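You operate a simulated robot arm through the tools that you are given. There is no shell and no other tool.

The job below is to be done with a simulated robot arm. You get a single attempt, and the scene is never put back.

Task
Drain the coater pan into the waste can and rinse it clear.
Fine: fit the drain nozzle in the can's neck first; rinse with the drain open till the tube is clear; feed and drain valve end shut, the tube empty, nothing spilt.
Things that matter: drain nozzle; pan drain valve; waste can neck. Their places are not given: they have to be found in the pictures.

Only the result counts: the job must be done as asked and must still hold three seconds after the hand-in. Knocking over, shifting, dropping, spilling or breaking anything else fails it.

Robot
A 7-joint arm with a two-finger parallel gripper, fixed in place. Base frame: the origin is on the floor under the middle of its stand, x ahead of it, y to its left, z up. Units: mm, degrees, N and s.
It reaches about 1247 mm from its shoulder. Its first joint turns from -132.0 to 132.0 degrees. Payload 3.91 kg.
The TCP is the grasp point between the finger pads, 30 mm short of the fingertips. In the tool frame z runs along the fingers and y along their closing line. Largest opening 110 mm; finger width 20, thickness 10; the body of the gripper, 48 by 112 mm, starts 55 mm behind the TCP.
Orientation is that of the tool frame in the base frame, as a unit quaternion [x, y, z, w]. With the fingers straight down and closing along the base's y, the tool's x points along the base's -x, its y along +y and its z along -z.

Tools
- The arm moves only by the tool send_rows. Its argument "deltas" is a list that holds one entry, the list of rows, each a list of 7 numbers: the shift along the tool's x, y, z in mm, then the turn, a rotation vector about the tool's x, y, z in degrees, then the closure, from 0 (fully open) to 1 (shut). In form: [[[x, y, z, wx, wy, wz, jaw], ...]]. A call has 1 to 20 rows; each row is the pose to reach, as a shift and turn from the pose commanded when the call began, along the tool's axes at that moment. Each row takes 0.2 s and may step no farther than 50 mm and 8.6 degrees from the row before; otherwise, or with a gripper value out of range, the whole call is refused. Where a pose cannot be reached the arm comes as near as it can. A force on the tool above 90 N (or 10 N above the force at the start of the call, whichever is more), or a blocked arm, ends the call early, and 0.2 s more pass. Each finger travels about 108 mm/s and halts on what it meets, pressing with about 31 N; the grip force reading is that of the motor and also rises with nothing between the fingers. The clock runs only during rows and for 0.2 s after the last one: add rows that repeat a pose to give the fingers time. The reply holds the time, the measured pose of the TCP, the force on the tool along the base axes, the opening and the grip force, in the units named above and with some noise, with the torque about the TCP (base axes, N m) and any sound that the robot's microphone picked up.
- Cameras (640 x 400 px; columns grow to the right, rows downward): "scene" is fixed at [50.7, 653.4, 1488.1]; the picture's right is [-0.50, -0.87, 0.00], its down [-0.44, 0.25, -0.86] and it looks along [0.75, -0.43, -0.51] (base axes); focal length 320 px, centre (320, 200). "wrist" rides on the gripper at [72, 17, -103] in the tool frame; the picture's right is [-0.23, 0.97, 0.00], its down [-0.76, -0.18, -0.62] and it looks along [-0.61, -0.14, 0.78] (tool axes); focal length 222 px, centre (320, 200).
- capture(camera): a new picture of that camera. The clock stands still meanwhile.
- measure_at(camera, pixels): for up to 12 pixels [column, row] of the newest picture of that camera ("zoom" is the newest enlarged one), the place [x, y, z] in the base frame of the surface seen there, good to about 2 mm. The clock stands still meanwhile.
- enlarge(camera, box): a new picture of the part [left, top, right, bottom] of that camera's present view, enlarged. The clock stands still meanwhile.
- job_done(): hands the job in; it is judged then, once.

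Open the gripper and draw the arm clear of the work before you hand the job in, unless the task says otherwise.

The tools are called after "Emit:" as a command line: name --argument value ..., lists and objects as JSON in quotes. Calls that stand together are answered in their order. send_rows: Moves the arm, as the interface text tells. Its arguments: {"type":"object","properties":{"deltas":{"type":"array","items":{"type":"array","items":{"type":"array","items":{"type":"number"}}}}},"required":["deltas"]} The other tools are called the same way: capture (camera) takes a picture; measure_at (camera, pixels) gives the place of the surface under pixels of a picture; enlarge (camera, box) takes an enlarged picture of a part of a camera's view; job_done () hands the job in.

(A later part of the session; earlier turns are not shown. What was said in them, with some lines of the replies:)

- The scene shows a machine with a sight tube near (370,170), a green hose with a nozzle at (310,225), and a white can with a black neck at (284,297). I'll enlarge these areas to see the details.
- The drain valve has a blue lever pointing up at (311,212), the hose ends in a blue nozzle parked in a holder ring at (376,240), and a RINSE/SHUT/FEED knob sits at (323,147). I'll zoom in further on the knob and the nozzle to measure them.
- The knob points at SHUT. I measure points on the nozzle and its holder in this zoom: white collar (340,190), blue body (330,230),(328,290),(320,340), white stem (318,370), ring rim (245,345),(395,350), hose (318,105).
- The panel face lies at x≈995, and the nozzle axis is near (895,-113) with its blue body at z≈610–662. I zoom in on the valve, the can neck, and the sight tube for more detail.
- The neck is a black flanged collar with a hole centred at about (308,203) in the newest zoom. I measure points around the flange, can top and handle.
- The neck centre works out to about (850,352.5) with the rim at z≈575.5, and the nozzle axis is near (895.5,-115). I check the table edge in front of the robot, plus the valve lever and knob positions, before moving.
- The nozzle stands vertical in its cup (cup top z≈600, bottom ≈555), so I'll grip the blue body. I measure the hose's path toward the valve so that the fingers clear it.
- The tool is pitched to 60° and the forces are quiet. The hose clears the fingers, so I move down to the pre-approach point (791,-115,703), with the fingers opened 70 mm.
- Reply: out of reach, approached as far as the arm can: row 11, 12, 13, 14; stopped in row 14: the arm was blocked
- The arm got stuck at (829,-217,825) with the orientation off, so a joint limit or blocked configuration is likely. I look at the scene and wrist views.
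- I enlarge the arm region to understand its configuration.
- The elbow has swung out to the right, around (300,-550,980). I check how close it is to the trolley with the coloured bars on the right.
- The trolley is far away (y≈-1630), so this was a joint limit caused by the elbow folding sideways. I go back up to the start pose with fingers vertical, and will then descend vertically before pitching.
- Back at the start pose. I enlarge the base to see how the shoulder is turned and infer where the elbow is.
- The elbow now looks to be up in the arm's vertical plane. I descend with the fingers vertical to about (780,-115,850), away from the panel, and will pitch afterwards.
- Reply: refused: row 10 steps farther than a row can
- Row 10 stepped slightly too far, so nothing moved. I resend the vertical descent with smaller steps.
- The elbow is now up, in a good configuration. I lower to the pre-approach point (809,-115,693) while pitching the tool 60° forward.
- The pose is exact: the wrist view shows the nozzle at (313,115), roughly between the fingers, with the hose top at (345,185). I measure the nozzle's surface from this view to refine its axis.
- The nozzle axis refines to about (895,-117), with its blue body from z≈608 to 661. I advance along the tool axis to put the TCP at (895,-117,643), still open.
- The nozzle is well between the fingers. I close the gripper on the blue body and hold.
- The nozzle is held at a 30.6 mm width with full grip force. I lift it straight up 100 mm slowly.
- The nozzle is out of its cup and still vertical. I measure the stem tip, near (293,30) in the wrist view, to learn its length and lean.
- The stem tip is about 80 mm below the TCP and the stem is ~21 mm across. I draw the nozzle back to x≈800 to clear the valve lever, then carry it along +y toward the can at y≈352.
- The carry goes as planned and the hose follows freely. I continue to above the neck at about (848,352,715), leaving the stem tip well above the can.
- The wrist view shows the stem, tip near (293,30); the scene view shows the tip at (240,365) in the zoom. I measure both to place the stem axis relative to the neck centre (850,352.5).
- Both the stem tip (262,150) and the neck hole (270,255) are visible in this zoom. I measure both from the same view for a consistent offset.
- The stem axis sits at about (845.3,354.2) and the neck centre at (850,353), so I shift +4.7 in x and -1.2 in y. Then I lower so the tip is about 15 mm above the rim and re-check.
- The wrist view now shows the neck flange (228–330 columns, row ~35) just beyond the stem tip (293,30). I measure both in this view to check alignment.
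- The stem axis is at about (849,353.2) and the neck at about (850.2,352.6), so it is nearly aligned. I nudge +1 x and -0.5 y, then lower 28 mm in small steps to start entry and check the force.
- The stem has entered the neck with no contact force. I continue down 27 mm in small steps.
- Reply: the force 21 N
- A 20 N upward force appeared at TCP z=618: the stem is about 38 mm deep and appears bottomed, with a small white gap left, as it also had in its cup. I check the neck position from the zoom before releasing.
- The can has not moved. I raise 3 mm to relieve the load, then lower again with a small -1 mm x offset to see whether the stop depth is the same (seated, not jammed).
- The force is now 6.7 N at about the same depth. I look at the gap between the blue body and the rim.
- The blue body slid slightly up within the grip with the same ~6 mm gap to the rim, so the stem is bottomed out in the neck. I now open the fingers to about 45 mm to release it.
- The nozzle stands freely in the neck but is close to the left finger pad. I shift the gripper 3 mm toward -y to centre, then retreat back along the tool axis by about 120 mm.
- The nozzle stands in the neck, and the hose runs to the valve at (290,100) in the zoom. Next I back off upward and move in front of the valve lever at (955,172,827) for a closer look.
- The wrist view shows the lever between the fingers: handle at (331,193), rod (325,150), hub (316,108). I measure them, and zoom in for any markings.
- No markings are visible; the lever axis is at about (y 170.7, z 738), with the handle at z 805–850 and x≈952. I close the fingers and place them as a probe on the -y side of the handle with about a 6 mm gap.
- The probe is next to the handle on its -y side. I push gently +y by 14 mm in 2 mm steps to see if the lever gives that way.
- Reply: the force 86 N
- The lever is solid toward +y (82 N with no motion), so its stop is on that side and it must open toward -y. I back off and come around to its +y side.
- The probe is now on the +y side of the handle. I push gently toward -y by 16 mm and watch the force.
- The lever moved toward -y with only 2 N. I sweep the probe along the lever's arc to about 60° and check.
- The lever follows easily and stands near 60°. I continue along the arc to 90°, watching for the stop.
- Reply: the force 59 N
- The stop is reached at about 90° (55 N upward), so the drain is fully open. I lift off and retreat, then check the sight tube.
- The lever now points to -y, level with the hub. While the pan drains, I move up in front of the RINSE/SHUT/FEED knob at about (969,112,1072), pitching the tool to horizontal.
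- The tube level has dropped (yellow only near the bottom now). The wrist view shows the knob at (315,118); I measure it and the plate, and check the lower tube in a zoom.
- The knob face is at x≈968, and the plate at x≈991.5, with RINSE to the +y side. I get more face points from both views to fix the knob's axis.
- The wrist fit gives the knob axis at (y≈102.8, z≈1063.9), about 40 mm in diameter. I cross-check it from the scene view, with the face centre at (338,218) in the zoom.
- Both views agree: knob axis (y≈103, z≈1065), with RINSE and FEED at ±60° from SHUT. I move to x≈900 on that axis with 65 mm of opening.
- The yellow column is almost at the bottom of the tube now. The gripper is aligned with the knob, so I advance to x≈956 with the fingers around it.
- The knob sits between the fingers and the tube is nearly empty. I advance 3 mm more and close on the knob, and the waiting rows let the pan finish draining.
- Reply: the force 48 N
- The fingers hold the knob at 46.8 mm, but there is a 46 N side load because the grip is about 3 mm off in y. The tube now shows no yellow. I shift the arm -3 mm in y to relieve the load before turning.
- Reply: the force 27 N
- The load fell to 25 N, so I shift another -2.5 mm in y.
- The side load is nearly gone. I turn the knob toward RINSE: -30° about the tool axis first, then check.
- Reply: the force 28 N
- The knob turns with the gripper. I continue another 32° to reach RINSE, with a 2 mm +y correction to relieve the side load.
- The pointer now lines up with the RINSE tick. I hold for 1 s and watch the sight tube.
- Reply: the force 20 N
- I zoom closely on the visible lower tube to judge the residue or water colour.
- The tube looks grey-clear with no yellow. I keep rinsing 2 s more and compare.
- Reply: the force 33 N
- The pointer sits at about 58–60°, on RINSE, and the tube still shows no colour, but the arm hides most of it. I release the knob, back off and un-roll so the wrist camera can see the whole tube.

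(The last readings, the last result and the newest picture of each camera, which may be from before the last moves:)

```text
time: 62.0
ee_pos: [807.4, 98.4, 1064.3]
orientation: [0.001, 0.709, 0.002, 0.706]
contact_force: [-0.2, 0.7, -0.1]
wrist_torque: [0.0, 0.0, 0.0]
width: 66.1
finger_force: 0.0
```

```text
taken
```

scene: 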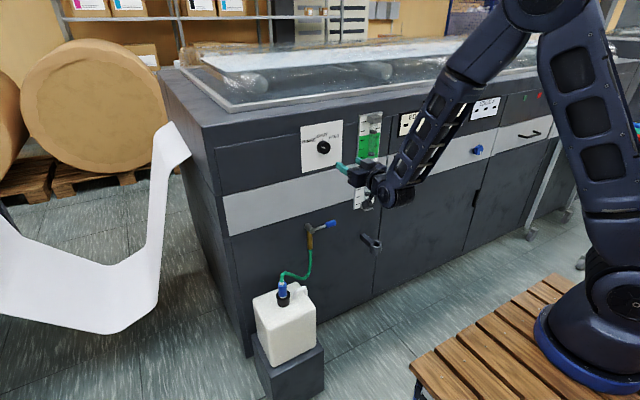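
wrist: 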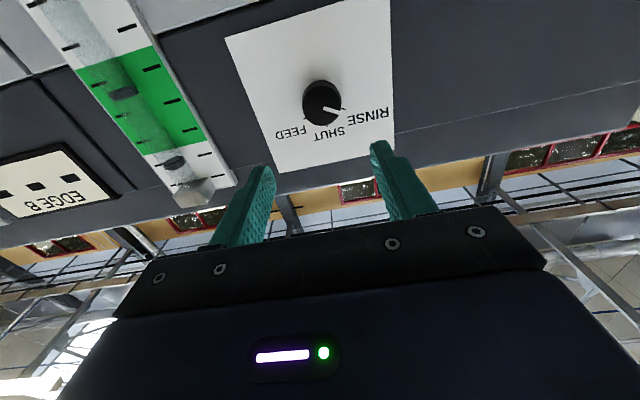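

The knob stays at RINSE. I zoom in on the tube from both cameras.

Emit:
enlarge --camera "scene" --box '[346, 106, 396, 166]'

Emit:
enlarge --camera "wrist" --box '[40, 0, 240, 210]'

Emit:
enlarge --camera "scene" --box '[346, 160, 396, 220]'

```text
6.67 times, centred on (371, 136) of scene
```

zoom: 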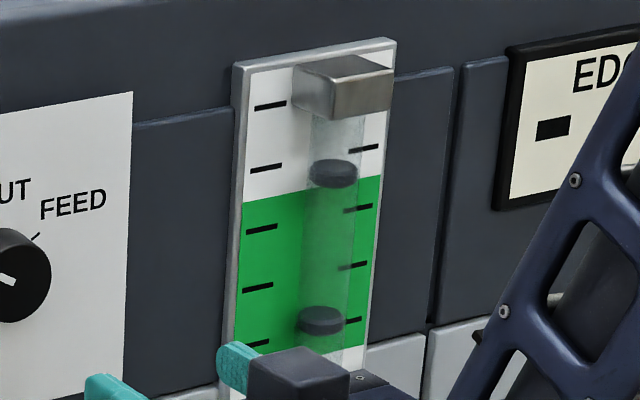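

```text
1.90 times, centred on (140, 105) of wrist
```

zoom: 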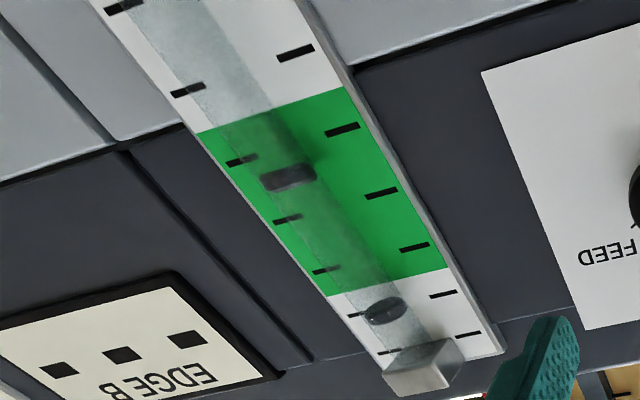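

```text
6.67 times, centred on (371, 190) of scene
```

zoom: 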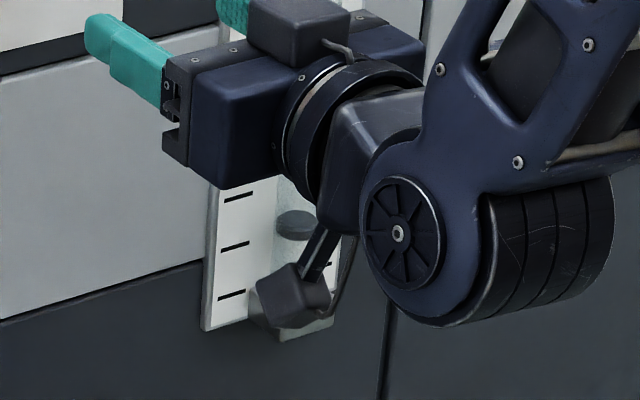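

The tube shows only clear greyish glass with dark rings. I measure along the tube to see whether depth reveals a water column, and keep rinsing meanwhile.

Emit:
measure_at --camera "wrist" --pixels '[[140, 112], [130, 75], [110, 60], [95, 40], [85, 20], [155, 130], [165, 148], [185, 175], [150, 70], [195, 160]]'

Emit:
send_rows --deltas '[[[0, 0, 0, 0, 0, 0, 0.4], [0, 0, 0, 0, 0, 0, 0.4], [0, 0, 0, 0, 0, 0, 0.4], [0, 0, 0, 0, 0, 0, 0.4]]]'

Emit:
enlarge --camera "wrist" --box '[60, 0, 160, 60]'

```text
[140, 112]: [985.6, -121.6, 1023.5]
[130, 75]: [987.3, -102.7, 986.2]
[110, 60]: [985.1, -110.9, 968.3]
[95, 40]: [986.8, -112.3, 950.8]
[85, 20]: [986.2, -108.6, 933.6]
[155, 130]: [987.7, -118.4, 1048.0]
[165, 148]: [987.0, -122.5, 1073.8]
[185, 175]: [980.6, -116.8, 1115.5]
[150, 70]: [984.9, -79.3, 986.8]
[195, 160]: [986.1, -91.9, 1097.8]
```

```text
time: 63.0
ee_pos: [806.4, 98.6, 1062.9]
orientation: [0.0, 0.708, 0.001, 0.706]
contact_force: [0.7, -0.2, 0.0]
wrist_torque: [-0.06, -0.01, -0.01]
width: 65.9
finger_force: 0.1
```

```text
6.40 times, centred on (110, 30) of wrist
```

zoom: 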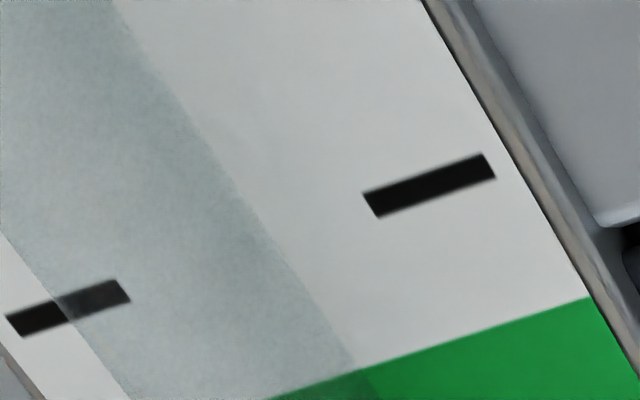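

Depth passes straight through the empty glass (x≈986 board), so there is no visible water column in the upper tube. I check precisely whether the pointer is fully on RINSE.

Emit:
enlarge --camera "scene" --box '[308, 132, 340, 162]'

Emit:
enlarge --camera "wrist" --box '[280, 70, 400, 150]'

```text
13.33 times, centred on (324, 147) of scene
```

zoom: 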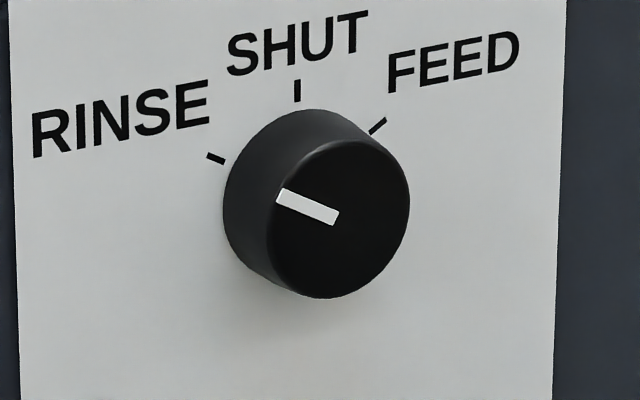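

```text
5.00 times, centred on (340, 110) of wrist
```

zoom: 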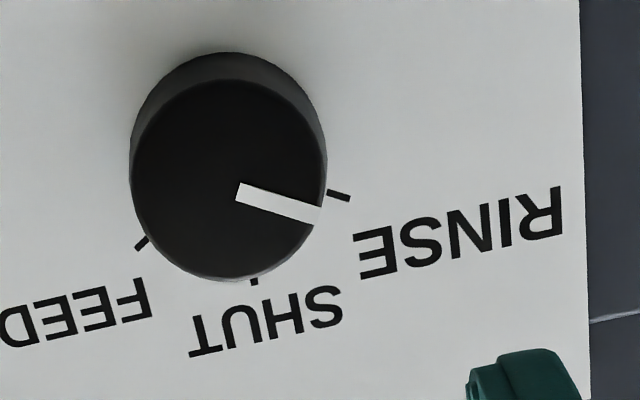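

The pointer is aligned with the RINSE tick within 1–2°. I raise the arm 90 mm so the scene camera can see the tube's bottom, and the rinse keeps running.

Emit:
send_rows --deltas '[[[-45, 0, 0, 0, 0, 0, 0.4], [-90, 0, 0, 0, 0, 0, 0.4], [-90, 0, 0, 0, 0, 0, 0.4]]]'

Emit:
enlarge --camera "scene" --box '[340, 106, 404, 216]'

Emit:
enlarge --camera "scene" --box '[352, 180, 384, 212]'

```text
time: 63.8
ee_pos: [808.5, 96.8, 1153.8]
orientation: [0.0, 0.708, 0.001, 0.706]
contact_force: [0.9, -0.1, 0.6]
wrist_torque: [0.02, -0.02, 0.0]
width: 65.9
finger_force: 0.0
```

```text
3.64 times, centred on (372, 161) of scene
```

zoom: 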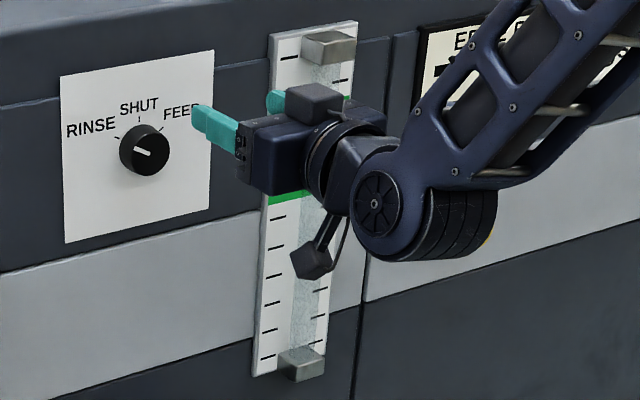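

```text
12.50 times, centred on (368, 196) of scene
```

zoom: 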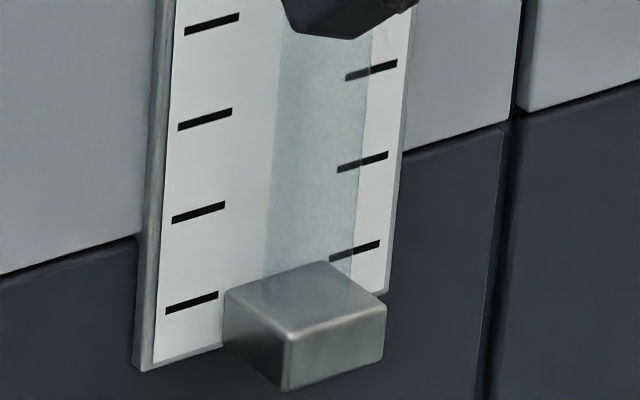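

The dark ring that sat at the bottom of the tube is gone, so those rings are residue the rinse is clearing. I look at the remaining rings from the wrist by lowering the arm back down.

Emit:
send_rows --deltas '[[[45, -15, -10, 0, 0, 0, 0.4], [90, -30, -20, 0, 0, 0, 0.4], [125, -45, -30, 0, 0, 0, 0.4], [150, -60, -40, 0, 0, 0, 0.4], [150, -60, -40, 0, 0, 0, 0.4]]]'

Emit:
capture --camera "wrist"

Emit:
enlarge --camera "scene" --box '[340, 106, 404, 216]'

```text
time: 65.0
ee_pos: [766.9, 37.4, 1006.9]
orientation: [0.0, 0.708, 0.0, 0.706]
contact_force: [0.9, 0.2, -0.4]
wrist_torque: [-0.03, 0.02, 0.01]
width: 66.0
finger_force: 0.0
```

```text
taken
```

wrist: 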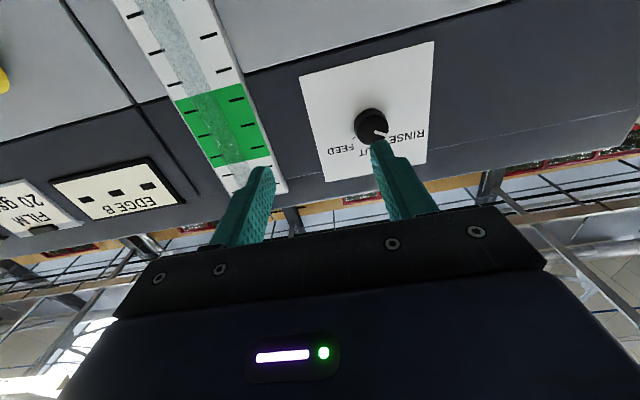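

```text
3.64 times, centred on (372, 161) of scene
```

zoom: 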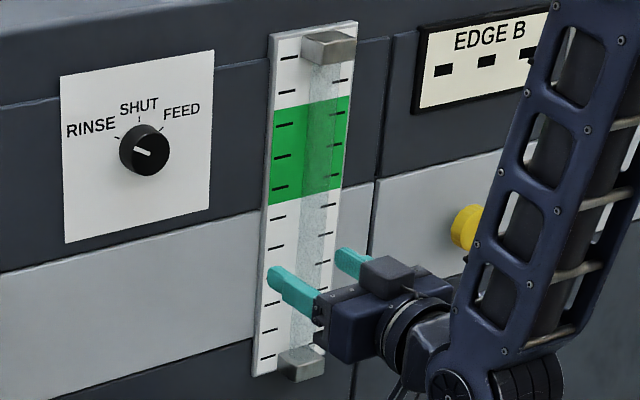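

All dark rings are gone and the glass is clear along its whole length. I return to the knob with the tool rolled -60° so I can turn it back to SHUT.

Emit:
send_rows --deltas '[[[-7.5, 7.6, 11.6, 0, 0, -7.5, 0.4], [-15, 15.2, 23.2, 0, 0, -15, 0.4], [-22.5, 22.8, 34.8, 0, 0, -22.5, 0.4], [-30, 30.4, 46.4, 0, 0, -30, 0.4], [-37.5, 38, 58, 0, 0, -37.5, 0.4], [-45, 45.6, 69.6, 0, 0, -45, 0.4], [-52.5, 53.2, 81.2, 0, 0, -52.5, 0.4], [-60, 60, 93, 0, 0, -60, 0.4], [-60, 60, 93, 0, 0, -60, 0.4]]]'

Emit:
capture --camera "wrist"

```text
time: 67.0
ee_pos: [860.2, 98.5, 1062.8]
orientation: [-0.355, 0.613, -0.352, 0.612]
contact_force: [-0.4, 0.3, 0.1]
wrist_torque: [0.01, -0.01, 0.01]
width: 65.9
finger_force: 0.1
```

```text
taken
```

wrist: 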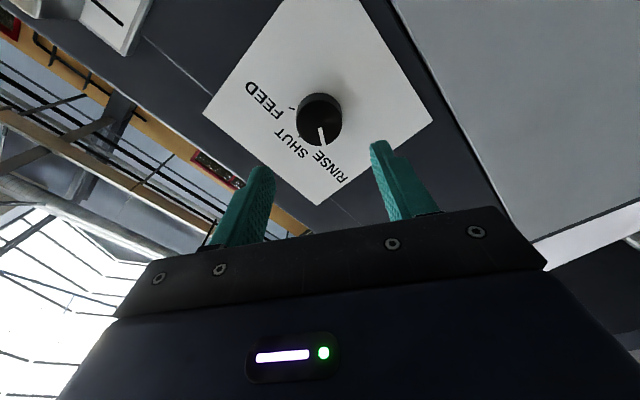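

The gripper is centred in front of the knob. I advance to x≈956 with a small correction and close on the knob.

Emit:
send_rows --deltas '[[[0, -1, 30, 0, 0, 0, 0.4], [0, -2, 60, 0, 0, 0, 0.4], [0, -2, 85, 0, 0, 0, 0.4], [0, -2, 96, 0, 0, 0, 0.4], [0, -2, 96, 0, 0, 0, 0.7], [0, -2, 96, 0, 0, 0, 1], [0, -2, 96, 0, 0, 0, 1]]]'

Emit:
capture --camera "wrist"

```text
time: 68.6
ee_pos: [954.8, 95.9, 1062.9]
orientation: [-0.356, 0.614, -0.35, 0.611]
contact_force: [4.0, 2.0, -11.9]
wrist_torque: [-0.02, 0.3, 0.23]
width: 46.8
finger_force: 45.1
```

```text
taken
```

wrist: 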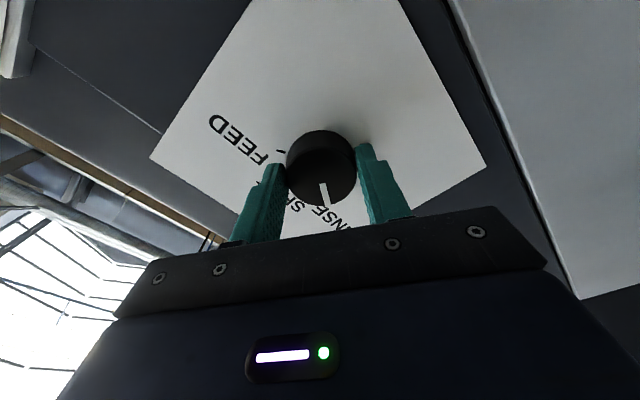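

The grip is good with low forces. I turn the knob +60° back to SHUT.

Emit:
send_rows --deltas '[[[0, 0, 0, 0, 0, 7, 1], [0, 0, 0, 0, 0, 14, 1], [0, 0, 0, 0, 0, 21, 1], [0, 0, 0, 0, 0, 28, 1], [0, 0, 0, 0, 0, 35, 1], [0, 0, 0, 0, 0, 42, 1], [0, 0, 0, 0, 0, 49, 1], [0, 0, 0, 0, 0, 56, 1], [0, 0, 0, 0, 0, 60, 1], [0, 0, 0, 0, 0, 60, 1]]]'

Emit:
capture --camera "wrist"

Emit:
enlarge --camera "scene" --box '[308, 132, 340, 162]'

```text
time: 70.8
ee_pos: [955.7, 100.1, 1066.5]
orientation: [-0.001, 0.707, 0.003, 0.707]
contact_force: [-10.4, 24.7, 3.1]
wrist_torque: [0.03, -0.41, 1.05]
width: 46.2
finger_force: 45.4
```

```text
taken
```

wrist: 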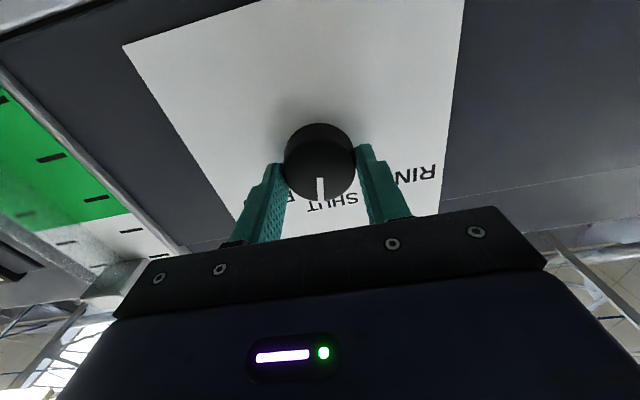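

```text
13.33 times, centred on (324, 147) of scene
```

zoom: 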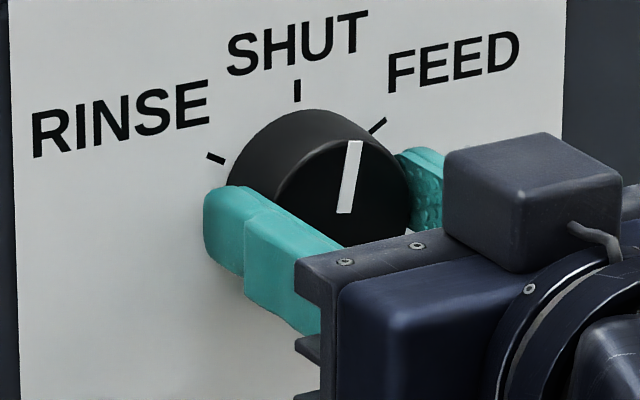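

The pointer is about 9° past SHUT toward FEED. I turn back 9° and re-check.

Emit:
send_rows --deltas '[[[0, 0, 0, 0, 0, -4.5, 1], [0, 0, 0, 0, 0, -9, 1], [0, 0, 0, 0, 0, -9, 1]]]'

Emit:
enlarge --camera "scene" --box '[308, 132, 340, 162]'

Emit:
enlarge --camera "wrist" --box '[240, 100, 400, 220]'

```text
time: 71.6
ee_pos: [954.3, 99.5, 1065.8]
orientation: [-0.057, 0.705, -0.054, 0.705]
contact_force: [-9.0, 36.9, 17.0]
wrist_torque: [0.03, -0.18, 1.18]
width: 46.0
finger_force: 44.7
```

```text
13.33 times, centred on (324, 147) of scene
```

zoom: 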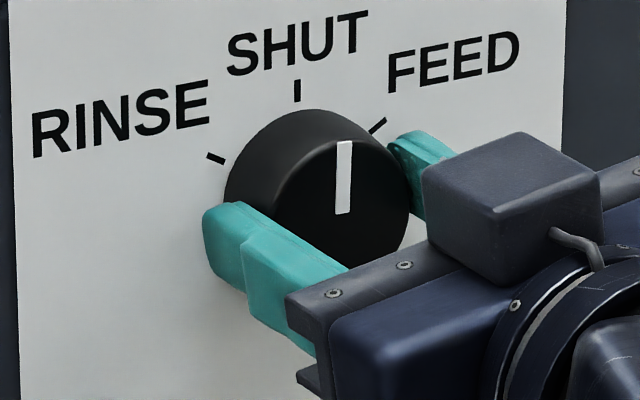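

```text
3.33 times, centred on (320, 160) of wrist
```

zoom: 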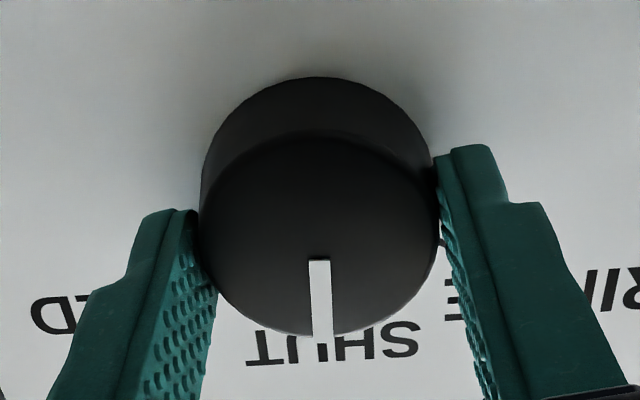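

The pointer is within about 1–2° of SHUT, but there is a 37 N side load. I relieve it (+3 mm y, +1 mm z) and trim another -1.5°.

Emit:
send_rows --deltas '[[[-0.5, 1.5, 0, 0, 0, -0.8, 1], [-1.2, 3, 0, 0, 0, -1.5, 1], [-1.2, 3, 0, 0, 0, -1.5, 1]]]'

Emit:
enlarge --camera "scene" --box '[308, 132, 340, 162]'

```text
time: 72.4
ee_pos: [956.2, 100.1, 1065.7]
orientation: [-0.065, 0.705, -0.064, 0.703]
contact_force: [-11.3, 17.7, 15.9]
wrist_torque: [-0.02, -0.94, 0.37]
width: 45.5
finger_force: 45.3
```

```text
13.33 times, centred on (324, 147) of scene
```

zoom: 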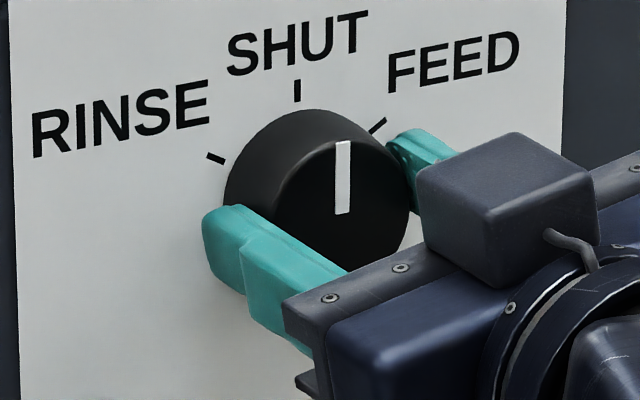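

The pointer now matches its original SHUT position. I open the fingers and back off the knob straight along -x.

Emit:
send_rows --deltas '[[[-0.8, 1.3, 0, 0, 0, 0, 1], [-0.8, 1.3, 0, 0, 0, 0, 0.8], [-0.8, 1.3, 0, 0, 0, 0, 0.4], [-0.8, 1.3, 0, 0, 0, 0, 0.4], [-0.8, 1.3, -30, 0, 0, 0, 0.4], [-0.8, 1.3, -70, 0, 0, 0, 0.4], [-0.8, 1.3, -110, 0, 0, 0, 0.4]]]'

Emit:
enlarge --camera "scene" --box '[308, 132, 340, 162]'

Emit:
capture --camera "wrist"

Emit:
capture --camera "scene"

```text
time: 74.0
ee_pos: [846.4, 105.7, 1069.3]
orientation: [-0.065, 0.705, -0.062, 0.703]
contact_force: [0.5, -0.2, -0.2]
wrist_torque: [-0.02, 0.0, 0.04]
width: 66.1
finger_force: 0.0
```

```text
13.33 times, centred on (324, 147) of scene
```

zoom: 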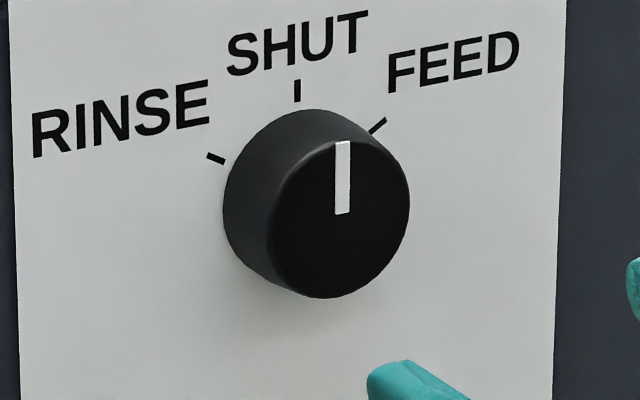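

```text
taken
```

wrist: 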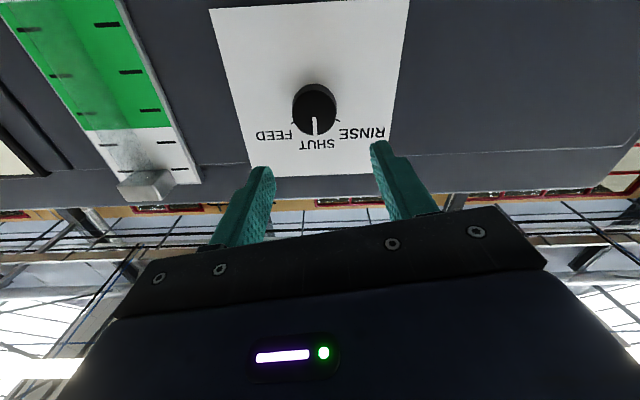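

```text
taken
```

scene: 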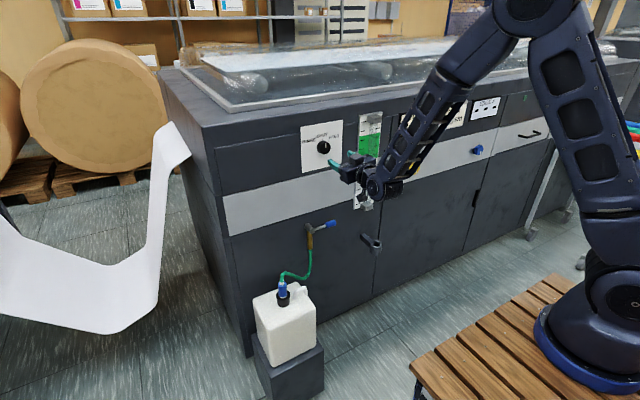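

The knob is exactly at SHUT and the rinse is off. I now go down to the lever, below its handle, with the tool pitched 60° and fingers closed, and check the tube on the way.

Emit:
send_rows --deltas '[[[43.5, 4.75, -5.75, -0.33, 3.74, 1.28, 0.4], [87, 9.5, -11.5, -0.65, 7.48, 2.55, 0.4], [130.4, 14.25, -17.25, -0.98, 11.2, 3.83, 0.4], [173.9, 19, -23, -1.3, 14.95, 5.1, 0.6], [217.4, 23.75, -28.75, -1.63, 18.7, 6.38, 0.8], [260.9, 28.5, -34.5, -1.95, 22.4, 7.65, 1], [304.3, 33.25, -40.25, -2.28, 26.2, 8.93, 1], [347.8, 38, -46, -2.6, 29.9, 10.2, 1], [347.8, 38, -46, -2.6, 29.9, 10.2, 1]]]'

Emit:
capture --camera "wrist"

Emit:
capture --camera "scene"

```text
time: 76.0
ee_pos: [798.5, 77.6, 721.5]
orientation: [0.0, 0.867, -0.001, 0.498]
contact_force: [-0.9, 0.2, 0.3]
wrist_torque: [-0.01, 0.0, 0.02]
width: 0.0
finger_force: 30.9
```

```text
taken
```

wrist: 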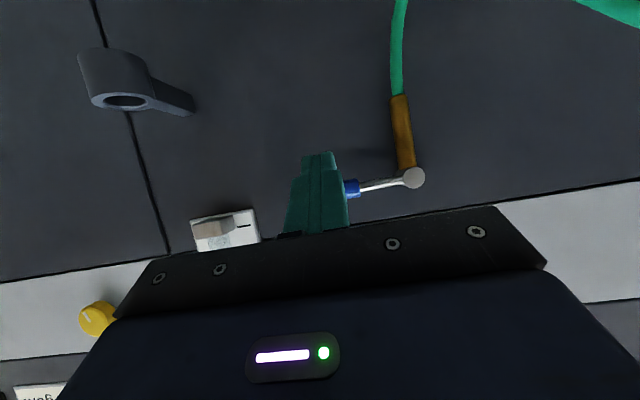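

```text
taken
```

scene: 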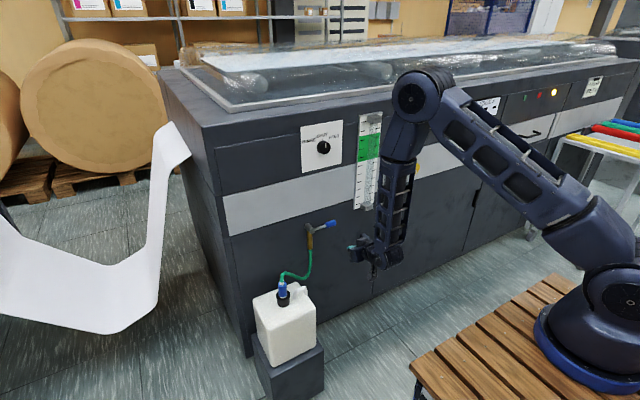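

The tube is visible in the scene now. I zoom in on it and on the can to confirm that it's clear and empty and that nothing is spilt.

Emit:
enlarge --camera "scene" --box '[340, 106, 404, 216]'

Emit:
enlarge --camera "scene" --box '[240, 210, 360, 330]'

```text
3.64 times, centred on (372, 161) of scene
```

zoom: 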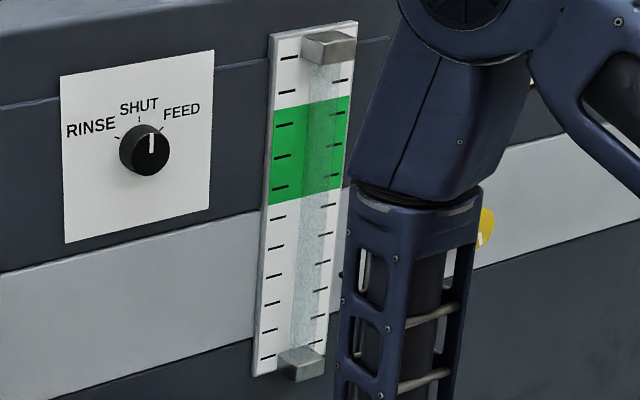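

```text
3.33 times, centred on (300, 270) of scene
```

zoom: 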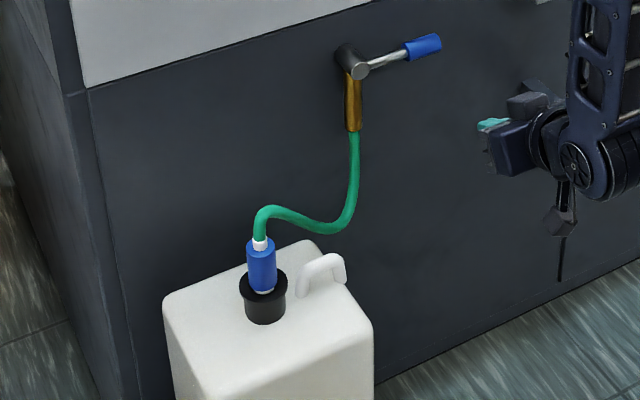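

The tube is clear and no spill is visible. I check the depth at the tube's lower part for a hidden water column.

Emit:
measure_at --camera "scene" --pixels '[[368, 198], [368.5, 194], [369, 188], [370, 175], [371, 160], [372, 145], [373, 130], [360, 195]]'

```text
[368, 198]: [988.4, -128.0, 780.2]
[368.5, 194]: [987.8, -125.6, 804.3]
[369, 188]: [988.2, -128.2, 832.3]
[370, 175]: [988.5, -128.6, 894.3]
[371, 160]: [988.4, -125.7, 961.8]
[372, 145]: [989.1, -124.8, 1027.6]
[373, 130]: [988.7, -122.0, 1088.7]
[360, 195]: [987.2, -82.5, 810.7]
```

Depth along the whole tube goes straight through to the board, so it is empty. I move the closed fingers in beneath the lever handle at about (945,80,698).

Emit:
send_rows --deltas '[[[-10.8, 0.5, 27.5, 0, 0, 0, 1], [-21.6, 1, 55, 0, 0, 0, 1], [-32.4, 1.5, 82.4, 0, 0, 0, 1], [-43.2, 2, 110, 0, 0, 0, 1], [-54, 2, 137.4, 0, 0, 0, 1], [-54, 2, 137.4, 0, 0, 0, 1]]]'

Emit:
capture --camera "wrist"

```text
time: 77.4
ee_pos: [943.4, 79.3, 692.4]
orientation: [-0.001, 0.867, 0.0, 0.499]
contact_force: [0.0, 0.4, 0.3]
wrist_torque: [0.0, -0.02, 0.03]
width: 0.1
finger_force: 31.0
```

```text
taken
```

wrist: 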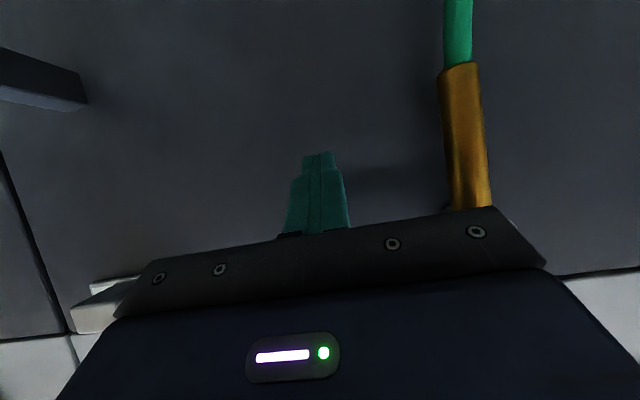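

The handle is hidden above the gripper in this view and z reads 692, lower than planned. I hold one row to get another reading, and look from the scene.

Emit:
send_rows --deltas '[[[0, 0, 0, 0, 0, 0, 1], [0, 0, 0, 0, 0, 0, 1]]]'

Emit:
enlarge --camera "scene" --box '[280, 200, 376, 260]'

```text
time: 78.0
ee_pos: [944.6, 80.2, 694.0]
orientation: [-0.001, 0.867, 0.0, 0.498]
contact_force: [-0.2, -1.0, -0.4]
wrist_torque: [0.0, -0.01, 0.04]
width: 0.0
finger_force: 30.8
```

```text
6.67 times, centred on (328, 230) of scene
```

zoom: 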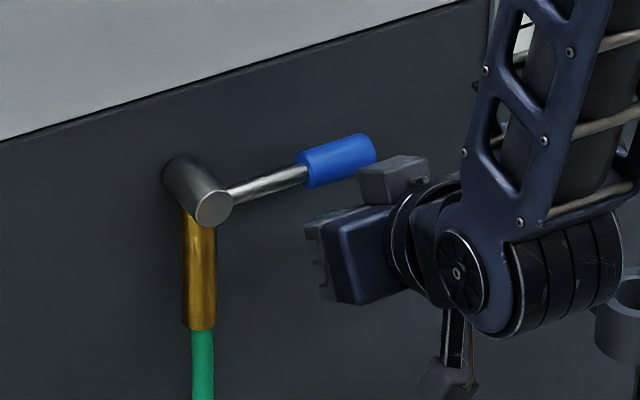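

The lever rests nearly horizontal above the gripper. I measure its handle to plan the upward push.

Emit:
measure_at --camera "zoom" --pixels '[[335, 165], [310, 172], [365, 155], [335, 150], [335, 178], [265, 187], [213, 208], [240, 193]]'

```text
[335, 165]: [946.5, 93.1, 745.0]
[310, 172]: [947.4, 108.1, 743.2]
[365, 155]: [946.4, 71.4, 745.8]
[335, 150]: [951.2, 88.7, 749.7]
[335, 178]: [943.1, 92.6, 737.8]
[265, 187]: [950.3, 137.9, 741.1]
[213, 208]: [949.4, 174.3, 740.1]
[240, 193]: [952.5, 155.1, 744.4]
```

The handle axis is at z≈741 between y≈62 and 112. I raise the probe from below along the arc to about 50°.

Emit:
send_rows --deltas '[[[-10.4, 0.7, -6, 0, 0, 0, 1], [-19, 1.5, -11, 0, 0, 0, 1], [-24.7, 0.6, -14.3, 0, 0, 0, 1], [-30.8, -0.8, -17.8, 0, 0, 0, 1], [-37.1, -1.5, -21.4, 0, 0, 0, 1], [-43.5, -1.8, -25.1, 0, 0, 0, 1], [-50, -1.3, -28.9, 0, 0, 0, 1], [-56.5, -0.2, -32.6, 0, 0, 0, 1], [-63, 1.4, -36.4, 0, 0, 0, 1], [-69.4, 3.9, -40.1, 0, 0, 0, 1], [-72.7, 5.2, -42, 0, 0, 0, 1]]]'

Emit:
capture --camera "wrist"

Emit:
enlarge --camera "scene" --box '[280, 190, 376, 250]'

```text
time: 80.4
ee_pos: [945.2, 83.5, 780.1]
orientation: [-0.001, 0.866, 0.0, 0.5]
contact_force: [0.2, -1.5, -0.4]
wrist_torque: [-0.02, -0.03, -0.01]
width: 0.0
finger_force: 30.7
```

```text
taken
```

wrist: 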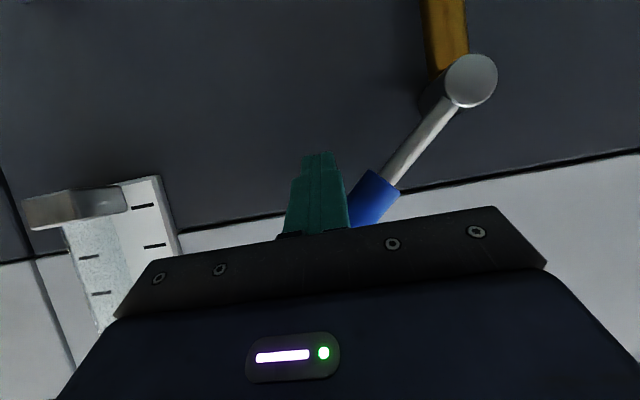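

```text
6.67 times, centred on (328, 220) of scene
```

zoom: 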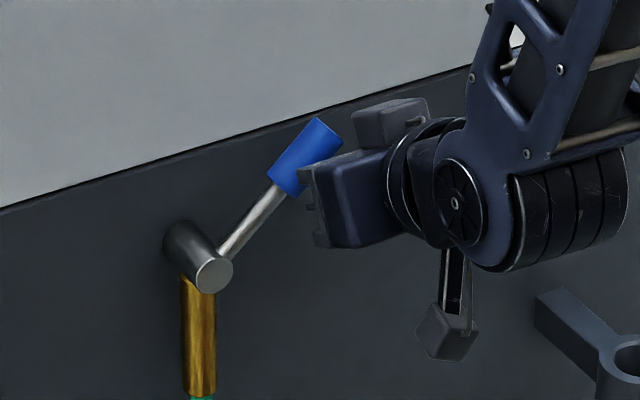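

The lever is at about 47° and moves freely. I continue along the arc to vertical, ending with a slight press against the shut stop.

Emit:
send_rows --deltas '[[[-6.2, 3.8, -3.6, 0, 0, 0, 1], [-12.3, 7.7, -7.1, 0, 0, 0, 1], [-18, 12.8, -10.4, 0, 0, 0, 1], [-23.4, 18.3, -13.5, 0, 0, 0, 1], [-28.3, 24.8, -16.4, 0, 0, 0, 1], [-32.8, 31.3, -19, 0, 0, 0, 1], [-36.6, 38.8, -21.2, 0, 0, 0, 1], [-40, 46.5, -23.1, 0, 0, 0, 1], [-42.6, 54.8, -24.6, 0, 0, 0, 1], [-44.6, 63.3, -25.8, 0, 0, 0, 1]]]'

Emit:
capture --camera "wrist"

Emit:
enlarge --camera "scene" --box '[280, 190, 376, 250]'

```text
time: 82.6
ee_pos: [945.2, 145.8, 830.3]
orientation: [0.0, 0.867, -0.001, 0.498]
contact_force: [-1.9, -10.7, -4.1]
wrist_torque: [0.05, -0.01, -0.09]
width: 0.1
finger_force: 30.8
```

```text
taken
```

wrist: 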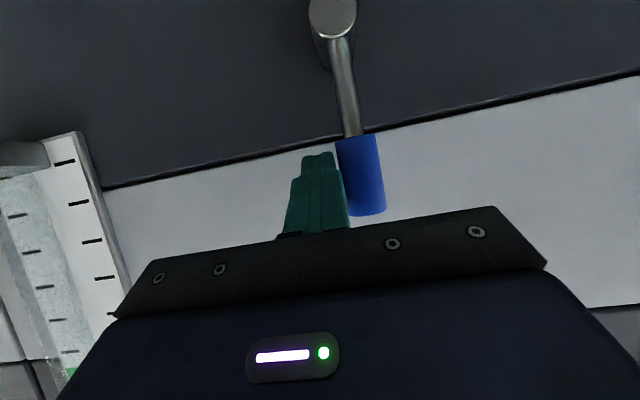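

```text
6.67 times, centred on (328, 220) of scene
```

zoom: 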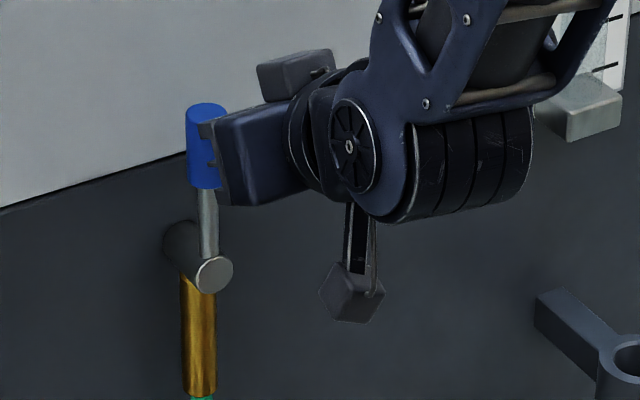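

The lever is upright and the contact force is 11 N. I press 3 mm more to make sure it's on the shut stop.

Emit:
send_rows --deltas '[[[0, 1.5, 0, 0, 0, 0, 1], [0, 3, 0, 0, 0, 0, 1], [0, 3.5, 0, 0, 0, 0, 1]]]'

```text
time: 83.4
ee_pos: [944.9, 147.3, 830.5]
orientation: [0.001, 0.867, -0.001, 0.499]
contact_force: [-1.5, -39.4, -7.5]
wrist_torque: [0.23, 0.02, -0.25]
width: 0.0
finger_force: 31.1
```

The stop is solid (39 N, same position as at the start), so the valve is shut. I back off to -y, then retreat along the tool axis and open the gripper clear of the work.

Emit:
send_rows --deltas '[[[0, -6, 0, 0, 0, 0, 1], [0, -14, 0, 0, 0, 0, 1], [0, -14, -35, 0, 0, 0, 1], [0, -14, -75, 0, 0, 0, 1], [0, -14, -115, 0, 0, 0, 1], [0, -14, -155, 0, 0, 0, 0.8], [0, -14, -195, 0, 0, 0, 0.5], [0, -14, -200, 0, 0, 0, 0.5]]]'

Emit:
capture --camera "scene"

Emit:
capture --camera "wrist"

Emit:
enlarge --camera "scene" --box '[270, 100, 390, 220]'

Emit:
enlarge --camera "scene" --box '[230, 190, 350, 390]'

```text
time: 85.2
ee_pos: [772.1, 134.6, 931.4]
orientation: [-0.001, 0.867, 0.0, 0.498]
contact_force: [1.5, 0.3, -1.0]
wrist_torque: [0.01, -0.01, -0.02]
width: 55.2
finger_force: 0.0
```

```text
taken
```

scene: 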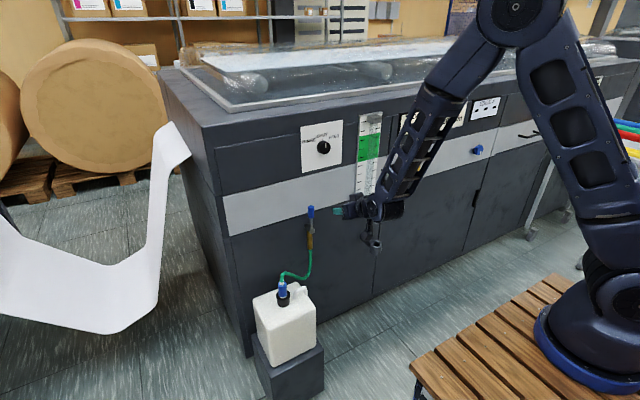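

```text
taken
```

wrist: 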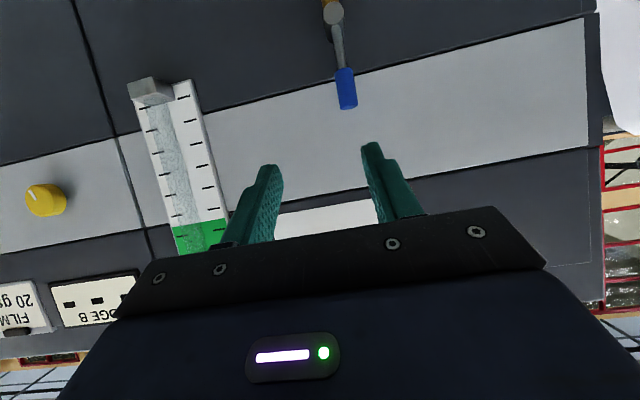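

```text
3.33 times, centred on (330, 160) of scene
```

zoom: 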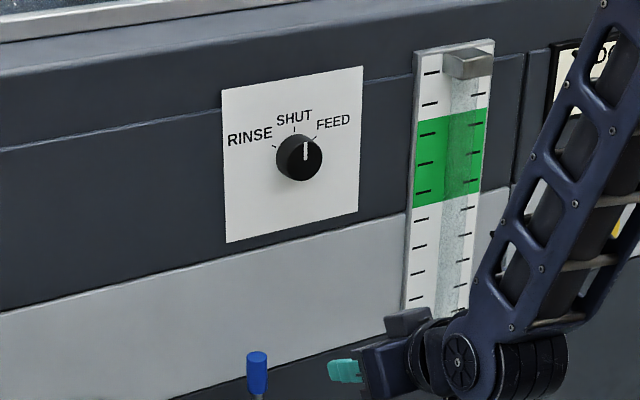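

```text
2.00 times, centred on (290, 290) of scene
```

zoom: 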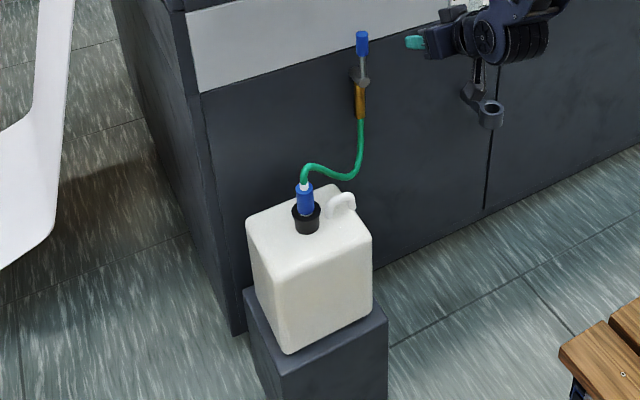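

The knob is at SHUT, the lever upright, the tube clear, the nozzle in the neck, and the floor dry. I retreat a bit further with the gripper open, wait, and then confirm that the tube stays empty.

Emit:
send_rows --deltas '[[[-40, 0, -25, 0, 0, 0, 0.2], [-80, 0, -50, 0, 0, 0, 0], [-120, 0, -75, 0, 0, 0, 0], [-150, 0, -90, 0, 0, 0, 0], [-150, 0, -90, 0, 0, 0, 0], [-150, 0, -90, 0, 0, 0, 0], [-150, 0, -90, 0, 0, 0, 0], [-150, 0, -90, 0, 0, 0, 0], [-150, 0, -90, 0, 0, 0, 0], [-150, 0, -90, 0, 0, 0, 0]]]'

Emit:
capture --camera "scene"

Emit:
capture --camera "wrist"

Emit:
enlarge --camera "scene" --box '[340, 106, 404, 216]'

Emit:
enlarge --camera "scene" --box '[260, 190, 340, 310]'

```text
time: 87.4
ee_pos: [768.7, 136.3, 1106.6]
orientation: [-0.001, 0.867, 0.001, 0.499]
contact_force: [-0.4, 0.3, 0.5]
wrist_torque: [0.01, 0.0, -0.02]
width: 110.0
finger_force: 0.1
```

```text
taken
```

scene: 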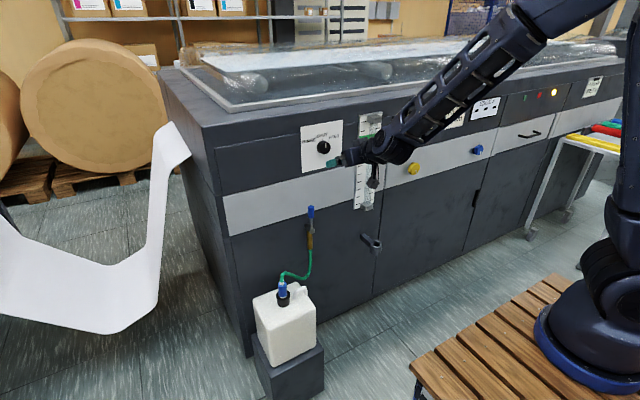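

```text
taken
```

wrist: 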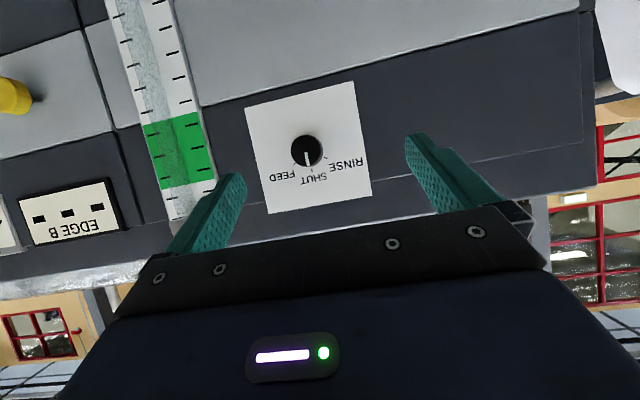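

```text
3.64 times, centred on (372, 161) of scene
```

zoom: 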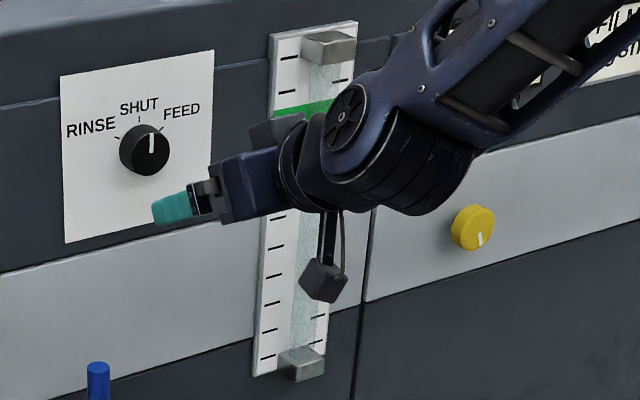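

```text
3.33 times, centred on (300, 250) of scene
```

zoom: 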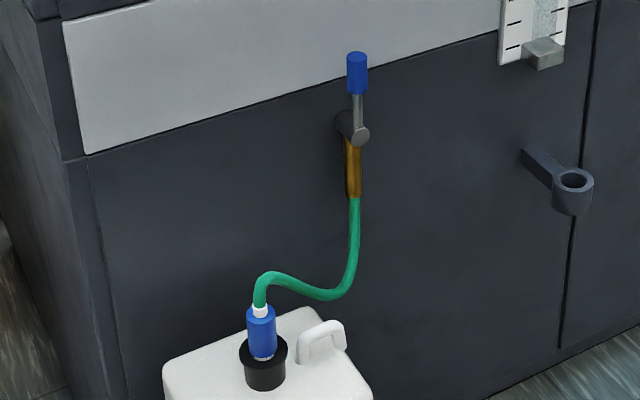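

Everything looks right, and the arm is about 200 mm clear with the gripper open. As a last check I measure depth at the lower tube for any rising liquid.

Emit:
measure_at --camera "scene" --pixels '[[368, 199], [368, 196], [368.5, 192], [373, 125], [311, 210], [311, 222]]'

```text
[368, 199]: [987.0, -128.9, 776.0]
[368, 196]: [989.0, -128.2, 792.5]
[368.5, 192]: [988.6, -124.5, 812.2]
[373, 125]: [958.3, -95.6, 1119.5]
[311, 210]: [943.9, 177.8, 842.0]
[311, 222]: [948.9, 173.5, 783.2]
```

The tube is empty (rays reach the board at x≈988), and the lever reads the same position as its original shut state. The knob is at SHUT, the nozzle is in the neck and the arm is clear, so I hand the job in.

Emit:
job_done

```text
The job is handed in.
```

The coater pan is drained into the waste can and rinsed clear, and the job is handed in; no verdict has come back yet.

- **Nozzle:** it sits in the can's neck, about 38 mm deep and against its stop. I left it there. A 5–6 mm gap shows between the blue body and the rim, about the same as when it sat in its holder.
- **Drain and rinse:** I drained the pan with the drain valve fully open, then rinsed for roughly 13 s. The dark residue rings in the sight tube were gone when I checked about 10 s in.
- **Tube:** it showed no liquid when I last checked, with both valves already shut.
- **Feed knob:** it is at SHUT, with the pointer where it started. Turning it back from RINSE, I overshot about 9° toward FEED for around a second before correcting; no liquid showed in the tube afterwards.
- **Drain valve:** the lever is upright against its shut stop, at its starting position. I first pressed it the wrong way against that stop, at about 82 N, and saw no movement or damage.
- **Surroundings:** nothing in the final pictures looked spilt or shifted. The gripper is open and the arm is clear of the work.
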